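You operate a simulated robot arm through the tools that you are given. There is no shell and no other tool. Be economical: measure what you need, move in short steps, check, and stop when the job is done.

You are at the controls of a simulated robot arm. One attempt, no reset.

JOB
Take the filling lump from the top of the trays table and leave it on top of the blue rolled belt there.
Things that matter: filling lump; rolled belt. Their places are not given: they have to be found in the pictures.

Only the result counts: the job must be done as asked and must still hold three seconds after the hand-in. Knocking over, shifting, dropping, spilling or breaking anything else fails it.

ROBOT AND FRAMES
A 6-joint arm with a two-finger parallel gripper, fixed in place. Base frame: the origin is at the foot of the arm, x ahead of it, y to its left, z up; the work surface is at about z = 0. Units: mm, rad, N and s.
With the tool pointing down near the work surface it reaches from about 180 to 460 mm from the base axis. Its first joint turns from -1.222 to 1.222 rad. Payload 1.9 kg.
The TCP is the grasp point between the finger pads, 23 mm short of the fingertips. In the tool frame z runs along the fingers and y along their closing line. The gripper opens to 94 mm. The fingers are 38 mm wide and 10 mm thick; the gripper's body (54 by 96 mm) begins 39 mm behind the TCP.
Orientation is that of the tool frame in the base frame, as a unit quaternion [x, y, z, w]. With the fingers straight down and closing along the base's y, the tool's x points along the base's -x, its y along +y and its z along -z.

CONTROLS
- The arm moves only by the tool arm_command. Its argument "commands" is a list of rows, each a list of 6 numbers: the shift along the base's x, y, z in units of 50 mm (1.0 is 50 mm), then the turn, a rotation vector about the base's x, y, z in units of 5 degrees (1.0 is 5 degrees). In form: [[tx, ty, tz, rx, ry, rz], ...]. A call has 1 to 12 rows; each row shifts and turns the commanded pose from where the row before left it. "gripper" is the closure, from 0 (fully open) to 1 (shut), set as the call begins (left out, the last holds). A call with a number of a shift or a turn outside -1 to 1 is refused whole. A row lasts 0.2 s, in which the tool goes at most 50 mm and 0.15 rad; a call with a longer step from one row to the next is refused whole, and so is a gripper value outside its range. Where a pose cannot be reached the arm comes as near as it can. A force on the tool above 40 N (or 10 N above the force at the start of the call, whichever is more), or a blocked arm, ends the call early, and 0.2 s more pass. Each finger travels about 108 mm/s and halts on what it meets, pressing with about 37 N; the grip force reading is that of the motor and also rises with nothing between the fingers. The clock runs only during rows and for 0.2 s after the last one: add rows that do not move to give the fingers time. It gives the time, the measured TCP pose, the force on the tool (base axes), the opening and the grip force at its end, in the units of the frame above (readings bear some noise).
- Cameras (640 x 400 px; columns grow to the right, rows downward): "scene" is fixed at [80, 333.4, 416.7]; the picture's right is [-0.54, -0.84, 0.00], its down [-0.49, 0.32, -0.81] and it looks along [0.68, -0.44, -0.59] (base axes); focal length 214 px, centre (320, 200). "wrist" rides on the gripper at [86, 16, -75] in the tool frame; the picture's right is [-0.18, 0.98, 0.00], its down [-0.58, -0.11, -0.81] and it looks along [-0.79, -0.15, 0.59] (tool axes); focal length 243 px, centre (320, 200).
- snapshot(camera): a new picture of that camera. No time passes.
- point_at(camera, pixels): there is no depth. For up to 12 entries [column, row, z] of the newest picture of that camera ("zoom" is the newest enlarged one), the place [x, y] in the base frame at which the ray of that pixel passes the height z, good to about 3 mm, but the place of the scene camera against the robot may be out by one fixed shift of up to 12 mm in any direction. No time passes.
- close_up(camera, box): a new picture of the part [left, top, right, bottom] of that camera's present view, enlarged. No time passes.
- job_done(): hands the job in; it is judged then, once.

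Keep the steps short. Do not move on a guess: measure, check each grasp and each placing, and mend mistakes. In all there are 60 turns and 22 pictures (those below and enlarged ones count). Leave the gripper open and the arm clear of the work at the hand-in unless told otherwise, and finish with a single line.

The tools are called after ">>>" as name(argument=value, ...) on one line, values as JSON. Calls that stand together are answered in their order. arm_command: Moves the arm, as the interface text tells. Its arguments: {"type":"object","properties":{"commands":{"type":"array"},"gripper":{"type":"number"}},"required":["commands"]} The other tools are called the same way: snapshot (camera) takes a picture; point_at (camera, pixels) gives the place at which the rays of pixels pass given heights; close_up (camera, box) takes an enlarged picture of a part of a camera's view; job_done () hands the job in.

At the start:

```text
t: 0.0
tcp_pos: [185.0, 269.1, 324.0]
tcp_rot: [0.0, 1.0, 0.0, 0.0]
ft_force: [-0.7, -0.1, 0.6]
grip_width: 94.0
finger_force: 0.1
```

scene: 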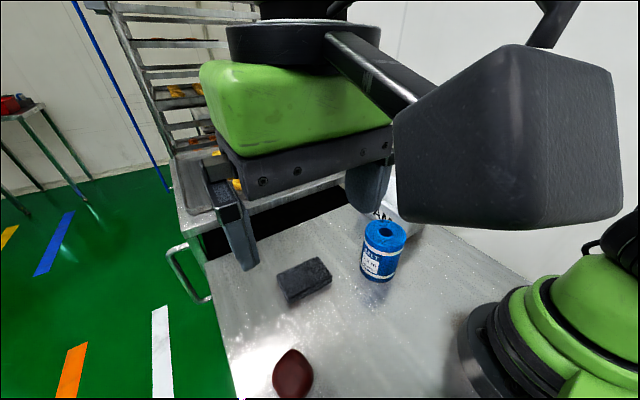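
wrist: 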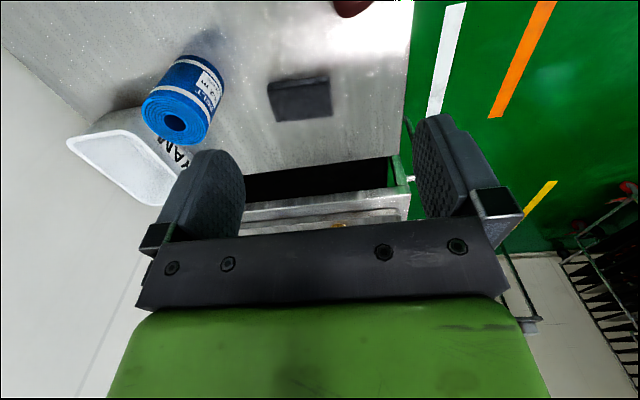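

The scene shows a blue roll at (383,250), a dark block at (304,280) and a dark red piece at (293,373). I'll enlarge these to identify them.

>>> close_up(camera="scene", box=[220, 200, 440, 400])

>>> close_up(camera="wrist", box=[60, 0, 420, 225])

```text
2.00 times, centred on (330, 300) of scene
```

zoom: 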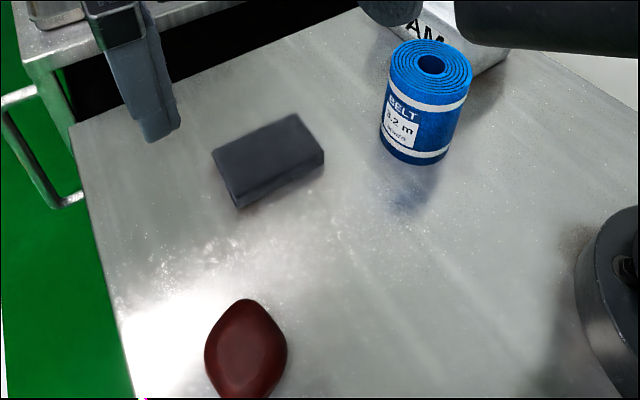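

```text
1.78 times, centred on (240, 112) of wrist
```

zoom: 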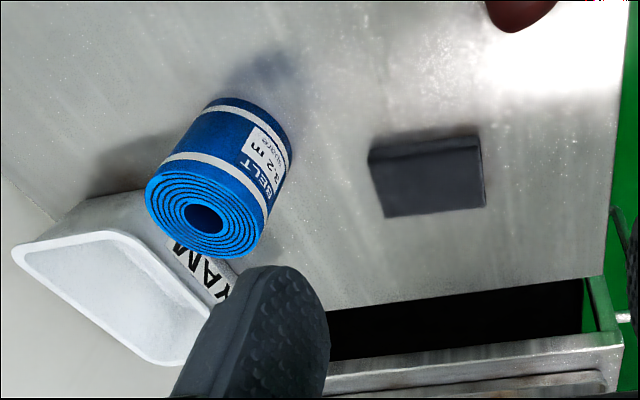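

The dark red rounded piece is the likely lump. The slate block has flat faces and sharp edges. Next I'll measure the positions of both the red piece and the belt.

>>> snapshot(camera="scene")

>>> point_at(camera="scene", pixels=[[293, 373, 0], [293, 373, 20], [273, 377, 15], [313, 377, 15], [291, 349, 15], [386, 232, 60], [386, 232, 80], [363, 270, 0], [383, 282, 0], [398, 278, 0], [304, 278, 20]])

>>> point_at(camera="wrist", pixels=[[176, 123, 60], [176, 123, 70], [176, 123, 80], [178, 58, 0], [226, 85, 0], [210, 60, 0], [353, 8, 10], [300, 98, 20], [405, 180, 0]])

```text
17 pictures are left
```

scene: 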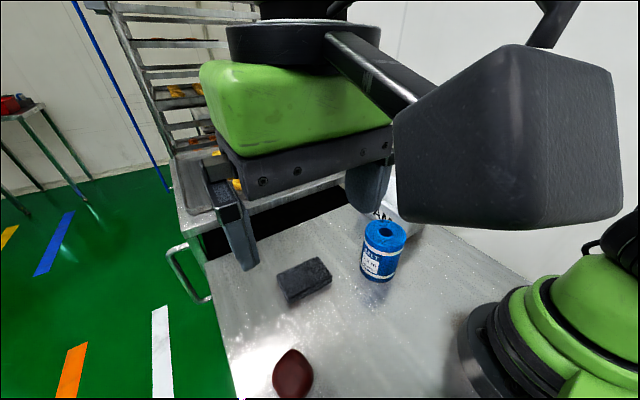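

```text
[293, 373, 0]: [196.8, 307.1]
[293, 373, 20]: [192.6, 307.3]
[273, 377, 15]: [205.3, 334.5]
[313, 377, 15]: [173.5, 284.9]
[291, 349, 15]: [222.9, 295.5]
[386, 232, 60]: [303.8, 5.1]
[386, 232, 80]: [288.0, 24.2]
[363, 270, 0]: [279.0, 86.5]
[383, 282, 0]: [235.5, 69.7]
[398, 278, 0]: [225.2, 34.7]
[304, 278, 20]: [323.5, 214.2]
```

```text
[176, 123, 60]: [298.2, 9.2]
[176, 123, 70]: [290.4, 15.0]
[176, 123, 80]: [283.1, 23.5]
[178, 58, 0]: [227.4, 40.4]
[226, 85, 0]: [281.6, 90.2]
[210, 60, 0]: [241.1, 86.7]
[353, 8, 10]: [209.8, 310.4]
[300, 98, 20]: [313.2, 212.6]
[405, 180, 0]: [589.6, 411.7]
```

The red piece is near (200,308), about 20 mm tall at most. The belt is near (260,55), about 110 tall and 80 wide. I'll turn the hand 55° to face outward along the arm, pull it back and lower it so the wrist camera sees the lump.

>>> arm_command(commands=[[-0.1, -0.12, -0.2, 0, 0, 1], [-0.1, -0.12, -0.2, 0, 0, 1], [-0.1, -0.12, -0.2, 0, 0, 1], [-0.1, -0.12, -0.2, 0, 0, 1], [-0.1, -0.12, -0.2, 0, 0, 1], [-0.1, -0.12, -0.2, 0, 0, 1], [-0.1, -0.12, -0.2, 0, 0, 1], [-0.1, -0.12, -0.2, 0, 0, 1], [-0.1, -0.12, -0.2, 0, 0, 1], [-0.1, -0.12, -0.2, 0, 0, 1], [0, 0, -0.2, 0, 0, 1], [0, 0, 0, 0, 0, 0]], gripper=0)

>>> snapshot(camera="wrist")

>>> snapshot(camera="scene")

```text
t: 2.6
tcp_pos: [134.1, 208.6, 213.2]
tcp_rot: [-0.462, 0.887, 0.0, 0.0]
ft_force: [0.3, 0.0, 0.5]
grip_width: 93.9
finger_force: 0.0
```

```text
16 pictures are left
```

wrist: 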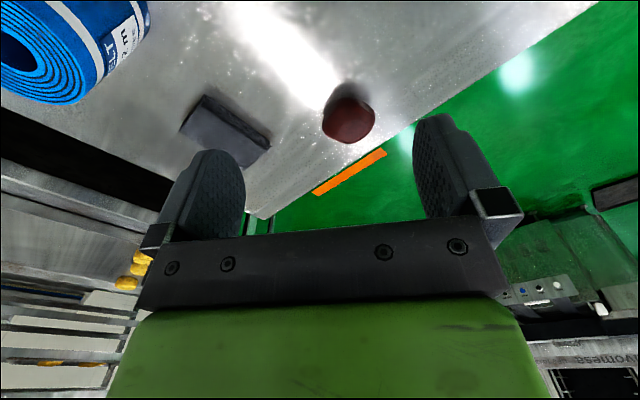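

```text
15 pictures are left
```

scene: 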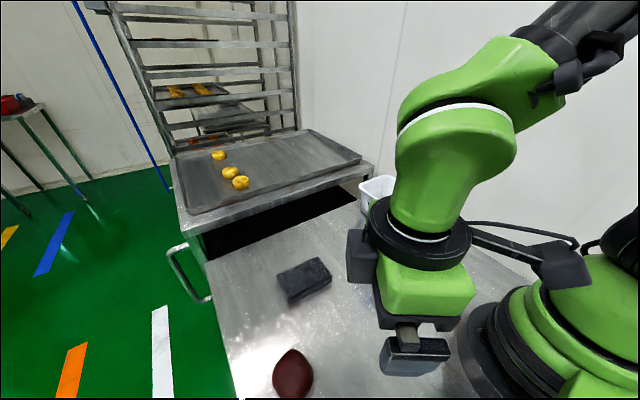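

I'll enlarge the red lump at (349,115) in the wrist view.

>>> close_up(camera="wrist", box=[150, 0, 470, 200])

>>> point_at(camera="wrist", pixels=[[349, 115, 15], [323, 122, 10], [375, 118, 10], [347, 82, 20], [348, 143, 0], [348, 110, 25], [226, 125, 20], [245, 190, 0], [520, 67, 0]])

```text
2.00 times, centred on (310, 100) of wrist
```

zoom: 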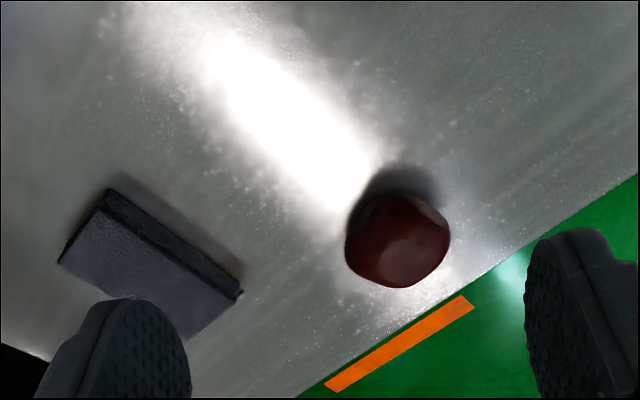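

```text
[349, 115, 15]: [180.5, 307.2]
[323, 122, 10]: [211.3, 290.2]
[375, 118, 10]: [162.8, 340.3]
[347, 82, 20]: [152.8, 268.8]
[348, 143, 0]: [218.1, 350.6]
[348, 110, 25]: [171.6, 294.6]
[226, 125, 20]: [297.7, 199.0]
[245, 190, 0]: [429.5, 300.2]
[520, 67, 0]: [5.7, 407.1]
```

The rack holds buns, so the dark red lump is bean-paste filling, and no other lump is in view. Both cameras put it near (187,309). I'll move above it at z≈110 and look down.

>>> arm_command(commands=[[0.17, 0.33, -0.33, 0, 0, 0], [0.17, 0.33, -0.33, 0, 0, 0], [0.17, 0.33, -0.33, 0, 0, 0], [0.17, 0.33, -0.33, 0, 0, 0], [0.17, 0.33, -0.33, 0, 0, 0], [0.17, 0.33, -0.33, 0, 0, 0], [0, 0, 0, 0, 0, 0]])

>>> snapshot(camera="wrist")

>>> close_up(camera="scene", box=[200, 200, 440, 400])

```text
t: 4.2
tcp_pos: [185.4, 308.8, 113.0]
tcp_rot: [-0.461, 0.887, 0.001, 0.0]
ft_force: [0.1, 0.4, -0.1]
grip_width: 94.0
finger_force: 0.0
```

```text
13 pictures are left
```

wrist: 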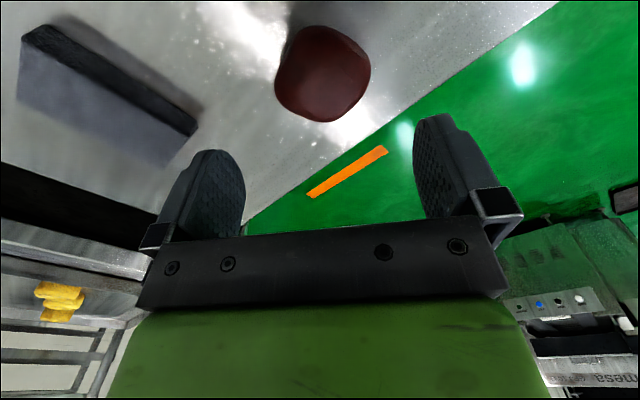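

```text
2.00 times, centred on (320, 300) of scene
```

zoom: 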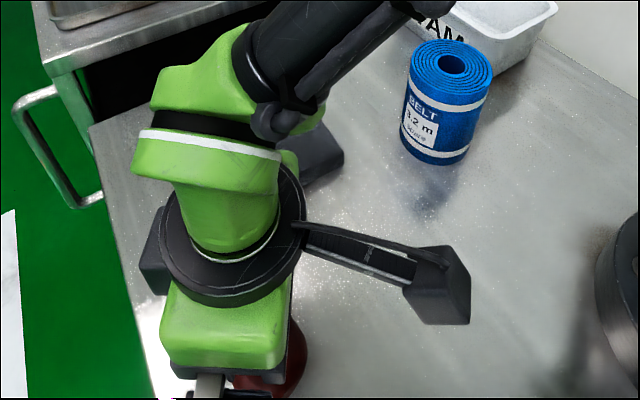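

The lump is in view at (322,72), between the fingers' columns. I'll measure its outline, and the belt's top and base in the scene zoom.

>>> point_at(camera="wrist", pixels=[[322, 75, 15], [275, 85, 15], [371, 70, 15], [320, 26, 10], [322, 122, 15], [322, 122, 30], [352, 37, 15], [300, 112, 15], [290, 42, 15], [362, 95, 15]])

>>> point_at(camera="zoom", pixels=[[452, 64, 100], [452, 64, 110], [452, 64, 90], [402, 145, 0], [432, 164, 0], [464, 156, 0]])

```text
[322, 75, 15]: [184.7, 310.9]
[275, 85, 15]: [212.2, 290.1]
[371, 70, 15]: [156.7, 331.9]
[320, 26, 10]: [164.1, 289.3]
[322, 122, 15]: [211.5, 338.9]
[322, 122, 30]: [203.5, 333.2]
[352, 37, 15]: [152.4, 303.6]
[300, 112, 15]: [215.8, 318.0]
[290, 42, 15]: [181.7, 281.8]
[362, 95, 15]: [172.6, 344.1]
```

```text
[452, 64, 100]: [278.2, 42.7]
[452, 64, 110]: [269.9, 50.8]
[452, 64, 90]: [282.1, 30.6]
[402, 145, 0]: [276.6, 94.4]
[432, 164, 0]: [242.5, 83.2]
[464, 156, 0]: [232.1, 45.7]
```

The lump is centred near (183,310) and about 65 mm across. I'll enlarge it to choose a closing direction.

>>> close_up(camera="wrist", box=[240, 0, 400, 130])

```text
3.08 times, centred on (320, 65) of wrist
```

zoom: 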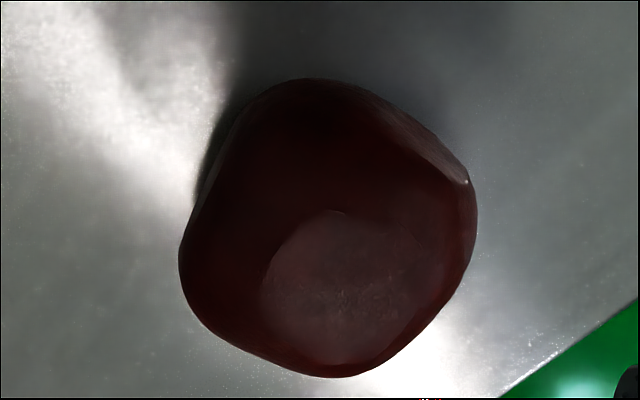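

I want to close across the narrower side, about 59 mm in the scene view. I'll turn the hand -88° above the lump and look again.

>>> arm_command(commands=[[0, 0, 0, 0, 0, -1], [0, 0, 0, 0, 0, -1], [0, 0, 0, 0, 0, -1], [0, 0, 0, 0, 0, -1], [0, 0, 0, 0, 0, -1], [0, 0, 0, 0, 0, -1], [0, 0, 0, 0, 0, -1], [0, 0, 0, 0, 0, -1], [0, 0, 0, 0, 0, -1], [0, 0, 0, 0, 0, -1], [0, 0, 0, 0, 0, -1], [0, 0, 0, 0, 0, -1]])

>>> arm_command(commands=[[0, 0, 0, 0, 0, -1], [0, 0, 0, 0, 0, -1], [0, 0, 0, 0, 0, -1], [0, 0, 0, 0, 0, -1], [0, 0, 0, 0, 0, -1], [0, 0, 0, 0, 0, -0.5], [0, 0, 0, 0, 0, 0]])

>>> snapshot(camera="wrist")

```text
t: 6.8
tcp_pos: [186.0, 308.5, 114.7]
tcp_rot: [0.044, 0.999, 0.0, 0.001]
ft_force: [-0.3, -0.1, -1.2]
grip_width: 94.0
finger_force: 0.0
```

```text
t: 8.4
tcp_pos: [186.7, 308.8, 113.8]
tcp_rot: [0.281, 0.96, 0.0, 0.001]
ft_force: [-0.3, -0.4, 0.1]
grip_width: 93.9
finger_force: 0.0
```

```text
10 pictures are left
```

wrist: 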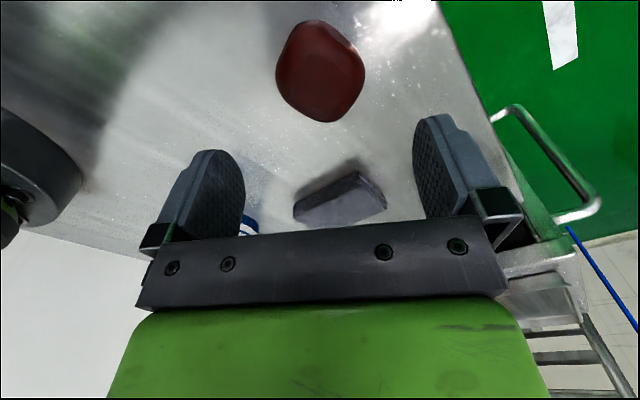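

The width across the fingers is now about 89 px (277 to 366), narrower than before. I'll measure the centre.

>>> point_at(camera="wrist", pixels=[[277, 75, 15], [366, 72, 15], [322, 72, 15], [310, 21, 5], [325, 122, 10], [325, 122, 25], [345, 185, 20]])

>>> close_up(camera="wrist", box=[240, 0, 400, 130])

```text
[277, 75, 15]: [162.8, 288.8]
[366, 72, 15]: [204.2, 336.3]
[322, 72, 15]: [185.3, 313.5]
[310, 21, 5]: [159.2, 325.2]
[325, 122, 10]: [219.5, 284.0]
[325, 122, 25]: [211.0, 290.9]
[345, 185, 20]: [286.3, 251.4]
```

```text
3.08 times, centred on (320, 65) of wrist
```

zoom: 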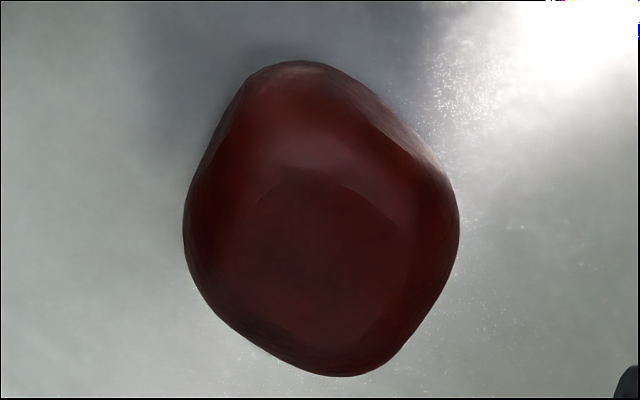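

The outline is a rounded square, and its flattest and narrowest pair of sides faces about 97° in the base frame. I'll turn +40° so the fingers close across them, centre on (185,310) and come down part way.

>>> arm_command(commands=[[0, 0, 0, 0, 0, 1], [0, 0, 0, 0, 0, 1], [0, 0, 0, 0, 0, 1], [0, 0, 0, 0, 0, 1], [0, 0, 0, 0, 0, 1], [0, 0, 0, 0, 0, 1], [0, 0, 0, 0, 0, 1], [-0.04, 0.03, 0, 0, 0, 1], [0, 0, -0.4, 0, 0, 0], [0, 0, -0.4, 0, 0, 0], [0, 0, 0, 0, 0, 0]])

>>> snapshot(camera="wrist")

```text
t: 10.8
tcp_pos: [185.0, 308.5, 77.0]
tcp_rot: [-0.066, 0.998, 0.0, -0.001]
ft_force: [0.2, 0.0, 0.2]
grip_width: 94.0
finger_force: 0.0
```

```text
8 pictures are left
```

wrist: 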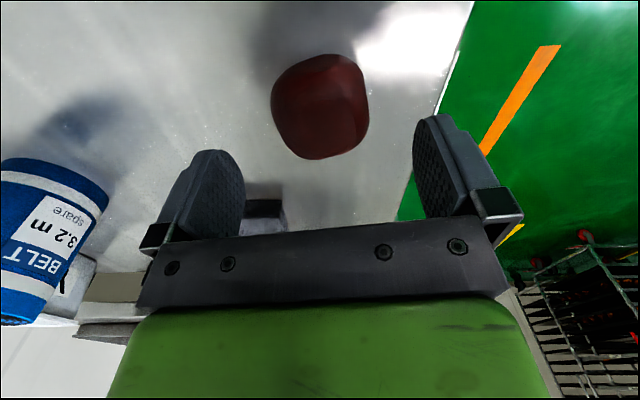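

The lump spans columns 271 to 370 and sits between the fingers. I'll check its centre against the TCP.

>>> point_at(camera="wrist", pixels=[[271, 105, 15], [370, 103, 15], [320, 54, 8], [320, 160, 10], [320, 160, 25]])

```text
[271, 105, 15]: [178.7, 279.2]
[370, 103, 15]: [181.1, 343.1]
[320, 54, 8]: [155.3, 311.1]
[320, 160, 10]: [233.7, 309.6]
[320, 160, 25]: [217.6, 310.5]
```

The lump centre reads about (187,311). I'll shift by about (+2,+2) and descend to TCP z≈28, which puts the fingertips about 5 mm above the table.

>>> arm_command(commands=[[0.04, 0.05, 0, 0, 0, 0], [0, 0, -0.25, 0, 0, 0], [0, 0, -0.25, 0, 0, 0], [0, 0, -0.24, 0, 0, 0], [0, 0, -0.24, 0, 0, 0], [0, 0, 0, 0, 0, 0]])

```text
t: 12.2
tcp_pos: [184.8, 312.2, 26.8]
tcp_rot: [-0.065, 0.998, 0.0, 0.0]
ft_force: [-0.3, 0.7, 1.7]
grip_width: 94.1
finger_force: 0.2
```

There is no contact, and z is 26.8. I'll close gently to about 52 mm.

>>> arm_command(commands=[[0, 0, 0, 0, 0, 0], [0, 0, 0, 0, 0, 0], [0, 0, 0, 0, 0, 0], [0, 0, 0, 0, 0, 0]], gripper=0.45)

>>> snapshot(camera="wrist")

```text
t: 13.2
tcp_pos: [185.1, 310.9, 26.7]
tcp_rot: [-0.066, 0.998, 0.001, -0.001]
ft_force: [0.6, 0.2, 0.1]
grip_width: 57.5
finger_force: 37.7
```

```text
7 pictures are left
```

wrist: 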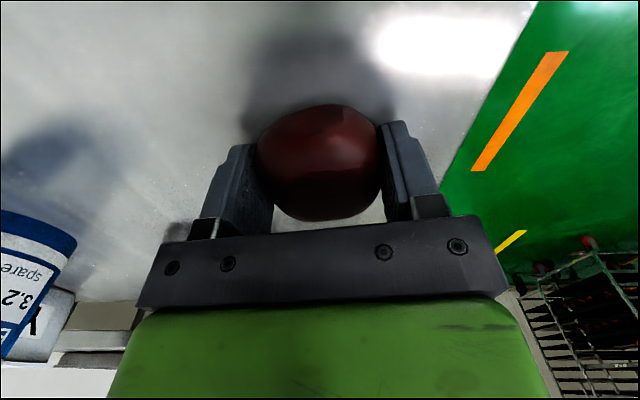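

The fingers stopped at 57.5 mm with 37.7 N, and the lump is between the pads. I'll keep the closure at 0.45, lift straight up and recheck the width.

>>> arm_command(commands=[[0, 0, 0.2, 0, 0, 0], [0, 0, 0.4, 0, 0, 0], [0, 0, 0.5, 0, 0, 0], [0, 0, 0.5, 0, 0, 0], [0, 0, 0.5, 0, 0, 0], [0, 0, 0.5, 0, 0, 0], [0, 0, 0.5, 0, 0, 0], [0, 0, 0.5, 0, 0, 0], [0, 0, 0, 0, 0, 0]])

```text
t: 15.2
tcp_pos: [184.6, 313.7, 205.8]
tcp_rot: [-0.065, 0.998, 0.0, 0.001]
ft_force: [-0.7, 0.0, -1.0]
grip_width: 57.7
finger_force: 36.5
```

The lump is held: 57.7 mm and 36.5 N. I'll move towards the belt and stop at about y=150 so the wrist camera can see the belt's top past the lump.

>>> arm_command(commands=[[0, -0.4, 0, 0, 0, 0], [0, -0.4, 0, 0, 0, 0], [0, -0.4, 0, 0, 0, 0], [0, -0.4, 0, 0, 0, 0], [0, -0.4, 0, 0, 0, 0], [0, -0.4, 0, 0, 0, 0], [0, -0.4, 0, 0, 0, 0], [0, -0.4, 0, 0, 0, 0], [0, 0, 0, 0, 0, 0]])

>>> snapshot(camera="wrist")

```text
t: 17.2
tcp_pos: [184.6, 150.7, 205.0]
tcp_rot: [-0.065, 0.998, 0.0, 0.0]
ft_force: [0.4, 0.6, -1.5]
grip_width: 57.7
finger_force: 37.1
```

```text
6 pictures are left
```

wrist: 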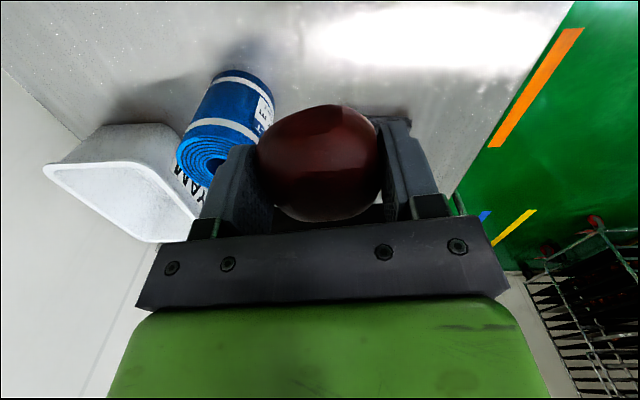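

The belt's top is partly hidden by the left finger at (215,165). I'll move back +45 mm in y to clear the view.

>>> arm_command(commands=[[0, 0.3, 0, 0, 0, 0], [0, 0.3, 0, 0, 0, 0], [0, 0.3, 0, 0, 0, 0], [0, 0, 0, 0, 0, 0]])

>>> close_up(camera="wrist", box=[80, 50, 280, 210])

```text
t: 18.2
tcp_pos: [185.6, 197.5, 205.9]
tcp_rot: [-0.066, 0.998, 0.0, 0.0]
ft_force: [-1.2, -0.3, -1.5]
grip_width: 57.7
finger_force: 37.1
```

```text
2.50 times, centred on (180, 130) of wrist
```

zoom: 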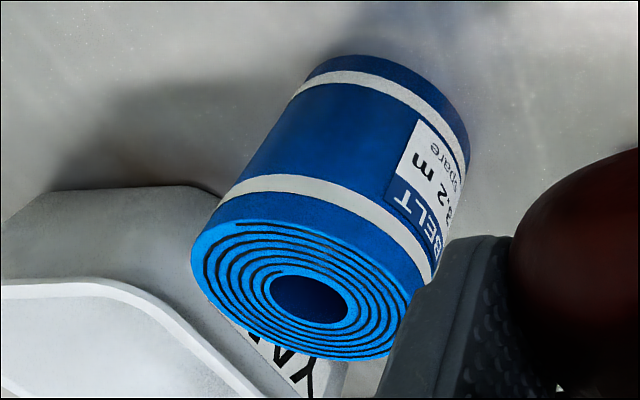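

The belt top now shows, with its hole at zoom (309,299). I'll trace rays through the top centre, rim and base.

>>> point_at(camera="zoom", pixels=[[305, 293, 80], [305, 293, 90], [305, 293, 100], [305, 293, 110], [191, 265, 100], [413, 312, 100], [270, 218, 100], [340, 361, 100], [354, 55, 0], [305, 85, 0], [470, 155, 0], [430, 85, 0]])

```text
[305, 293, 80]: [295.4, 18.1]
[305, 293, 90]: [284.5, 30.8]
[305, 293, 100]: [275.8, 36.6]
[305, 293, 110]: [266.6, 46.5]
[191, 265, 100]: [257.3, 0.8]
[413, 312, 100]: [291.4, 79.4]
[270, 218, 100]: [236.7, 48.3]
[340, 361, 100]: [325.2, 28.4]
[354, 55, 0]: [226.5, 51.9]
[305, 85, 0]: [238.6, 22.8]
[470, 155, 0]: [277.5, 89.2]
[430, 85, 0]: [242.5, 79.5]
```

The rays from both wrist views and the base circle agree: the belt axis is near (266,47), the top at z≈110 and the radius about 41. I'll move the lump there at z≈205, well above everything, and look.

>>> arm_command(commands=[[0.2, -0.375, 0, 0, 0, 0], [0.2, -0.375, 0, 0, 0, 0], [0.2, -0.375, 0, 0, 0, 0], [0.2, -0.375, 0, 0, 0, 0], [0.2, -0.375, 0, 0, 0, 0], [0.2, -0.375, 0, 0, 0, 0], [0.2, -0.375, 0, 0, 0, 0], [0.2, -0.375, 0, 0, 0, 0], [0, 0, 0, 0, 0, 0]])

>>> close_up(camera="scene", box=[290, 100, 490, 300])

```text
t: 20.2
tcp_pos: [265.4, 46.0, 206.4]
tcp_rot: [-0.066, 0.998, 0.0, 0.0]
ft_force: [-0.5, 0.1, -0.5]
grip_width: 57.5
finger_force: 37.3
```

```text
2.00 times, centred on (390, 200) of scene
```

zoom: 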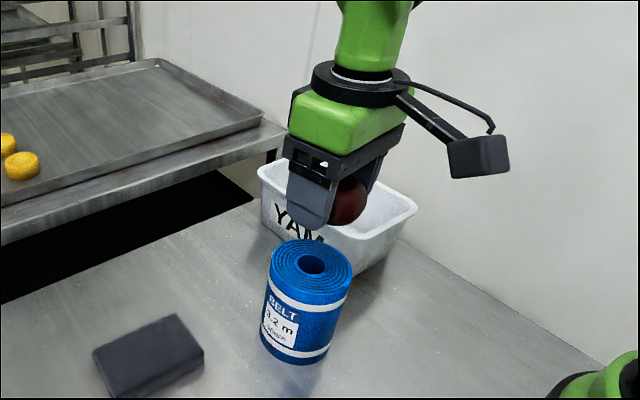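

The lump is above the belt, and the tub behind looks lower than the belt. I'll come down to z≈146, about 9 mm above expected contact, and look again.

>>> arm_command(commands=[[0, 0, -0.3, 0, 0, 0], [0, 0, -0.3, 0, 0, 0], [0, 0, -0.3, 0, 0, 0], [0, 0, -0.3, 0, 0, 0], [0, 0, 0, 0, 0, 0]])

>>> close_up(camera="scene", box=[320, 150, 460, 290])

>>> close_up(camera="wrist", box=[180, 20, 460, 230])

```text
t: 21.4
tcp_pos: [264.5, 45.5, 145.5]
tcp_rot: [-0.066, 0.998, 0.0, 0.001]
ft_force: [0.1, 0.2, -1.2]
grip_width: 57.7
finger_force: 37.2
```

```text
2.86 times, centred on (390, 220) of scene
```

zoom: 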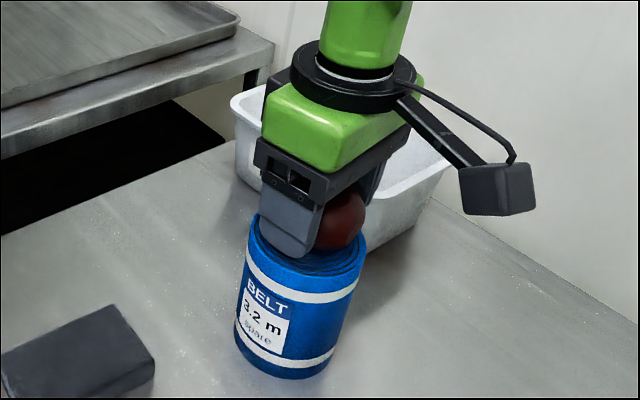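

```text
1.90 times, centred on (320, 125) of wrist
```

zoom: 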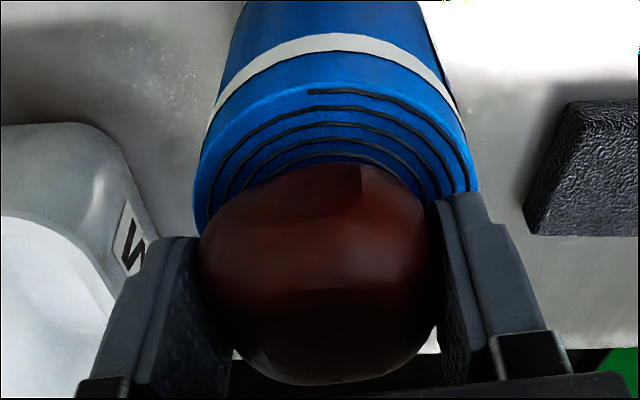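

Lateral alignment looks good. I'll check the belt's rim and the lump's near edge with rays.

>>> point_at(camera="zoom", pixels=[[325, 80, 110], [194, 200, 110], [476, 190, 110], [340, 163, 115], [340, 163, 110], [200, 245, 135], [437, 240, 135]])

```text
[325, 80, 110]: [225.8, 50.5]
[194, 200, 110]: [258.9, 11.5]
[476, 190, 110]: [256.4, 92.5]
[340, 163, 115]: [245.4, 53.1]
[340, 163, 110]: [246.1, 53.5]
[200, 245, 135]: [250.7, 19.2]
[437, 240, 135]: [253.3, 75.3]
```

The belt centre reads (267,52) and the lump about (266,47). I'll shift +1.5 in x and +5 in y, then go down 6 mm slowly.

>>> arm_command(commands=[[0.03, 0.1, 0, 0, 0, 0], [0, 0, -0.04, 0, 0, 0], [0, 0, -0.04, 0, 0, 0], [0, 0, -0.04, 0, 0, 0], [0, 0, 0, 0, 0, 0]])

```text
t: 22.7
tcp_pos: [266.5, 51.6, 141.7]
tcp_rot: [-0.065, 0.998, 0.0, 0.002]
ft_force: [-3.1, -1.1, 8.3]
grip_width: 57.6
finger_force: 37.4
stopped in row 5: the force on the tool passed its limit (the readings are from after the stop); the commanded pose is now the measured one
```

Contact at z=141.7 with 8 N upward, so the lump is resting on the belt's top at about 115. I'll ease up a hair and open the fingers part way.

>>> arm_command(commands=[[0, 0, 0.01, 0, 0, 0], [0, 0, 0, 0, 0, 0]])

>>> arm_command(commands=[[0, 0, 0, 0, 0, 0], [0, 0, 0, 0, 0, 0], [0, 0, 0, 0, 0, 0]], gripper=0.2)

>>> snapshot(camera="wrist")

```text
t: 23.3
tcp_pos: [267.1, 51.4, 141.7]
tcp_rot: [-0.066, 0.998, 0.0, 0.002]
ft_force: [0.7, -3.4, 4.5]
grip_width: 57.6
finger_force: 37.0
```

```text
t: 24.1
tcp_pos: [268.2, 51.3, 140.8]
tcp_rot: [-0.065, 0.998, 0.0, 0.002]
ft_force: [0.6, 0.6, -0.1]
grip_width: 75.2
finger_force: 0.0
```

```text
1 pictures are left
```

wrist: 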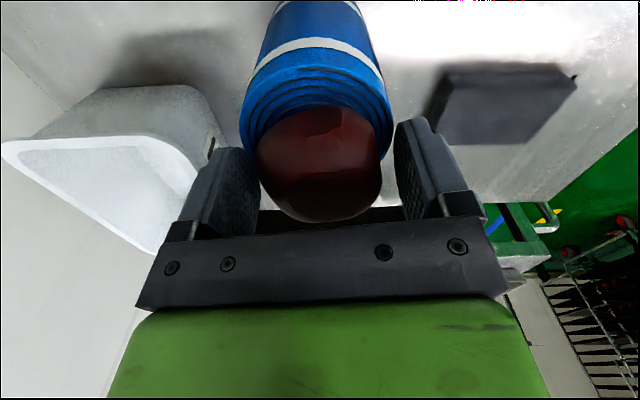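

The lump sits on the belt, free of the fingers, which are open to 75 mm. I'll raise the hand straight up slowly, then open fully.

>>> arm_command(commands=[[0, 0, 0.1, 0, 0, 0], [0, 0, 0.2, 0, 0, 0], [0, 0, 0.3, 0, 0, 0], [0, 0, 0.5, 0, 0, 0], [0, 0, 0.5, 0, 0, 0], [0, 0, 0.5, 0, 0, 0], [0, 0, 0.5, 0, 0, 0], [0, 0, 0, 0, 0, 0]])

>>> arm_command(commands=[[-0.5, 0, 0, 0, 0, 0], [-0.5, 0, 0, 0, 0, 0], [0, 0, 0, 0, 0, 0], [0, 0, 0, 0, 0, 0], [0, 0, 0, 0, 0, 0], [0, 0, 0, 0, 0, 0], [0, 0, 0, 0, 0, 0]], gripper=0)

>>> close_up(camera="scene", box=[260, 100, 500, 300])

```text
t: 25.9
tcp_pos: [268.3, 49.7, 269.7]
tcp_rot: [-0.064, 0.998, 0.0, 0.002]
ft_force: [0.3, -0.6, 0.0]
grip_width: 75.4
finger_force: 0.1
```

```text
t: 27.5
tcp_pos: [217.7, 50.1, 271.3]
tcp_rot: [-0.064, 0.998, 0.0, 0.001]
ft_force: [0.0, 0.4, -0.1]
grip_width: 93.9
finger_force: 0.0
```

```text
2.00 times, centred on (380, 200) of scene
```

zoom: 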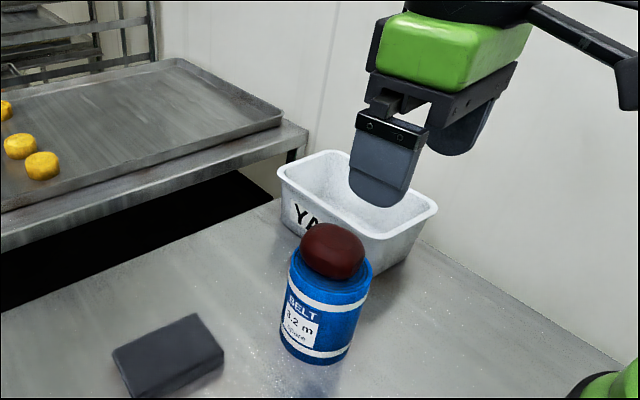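

The lump rests centred on the standing belt at zoom (332,250). Nothing else has moved, the gripper is open and the arm is clear, so I'm handing in.

>>> job_done()

```text
The job is handed in.
```

The dark red filling lump is on top of the blue rolled belt, the gripper is open, the arm is clear, and the job is handed in.
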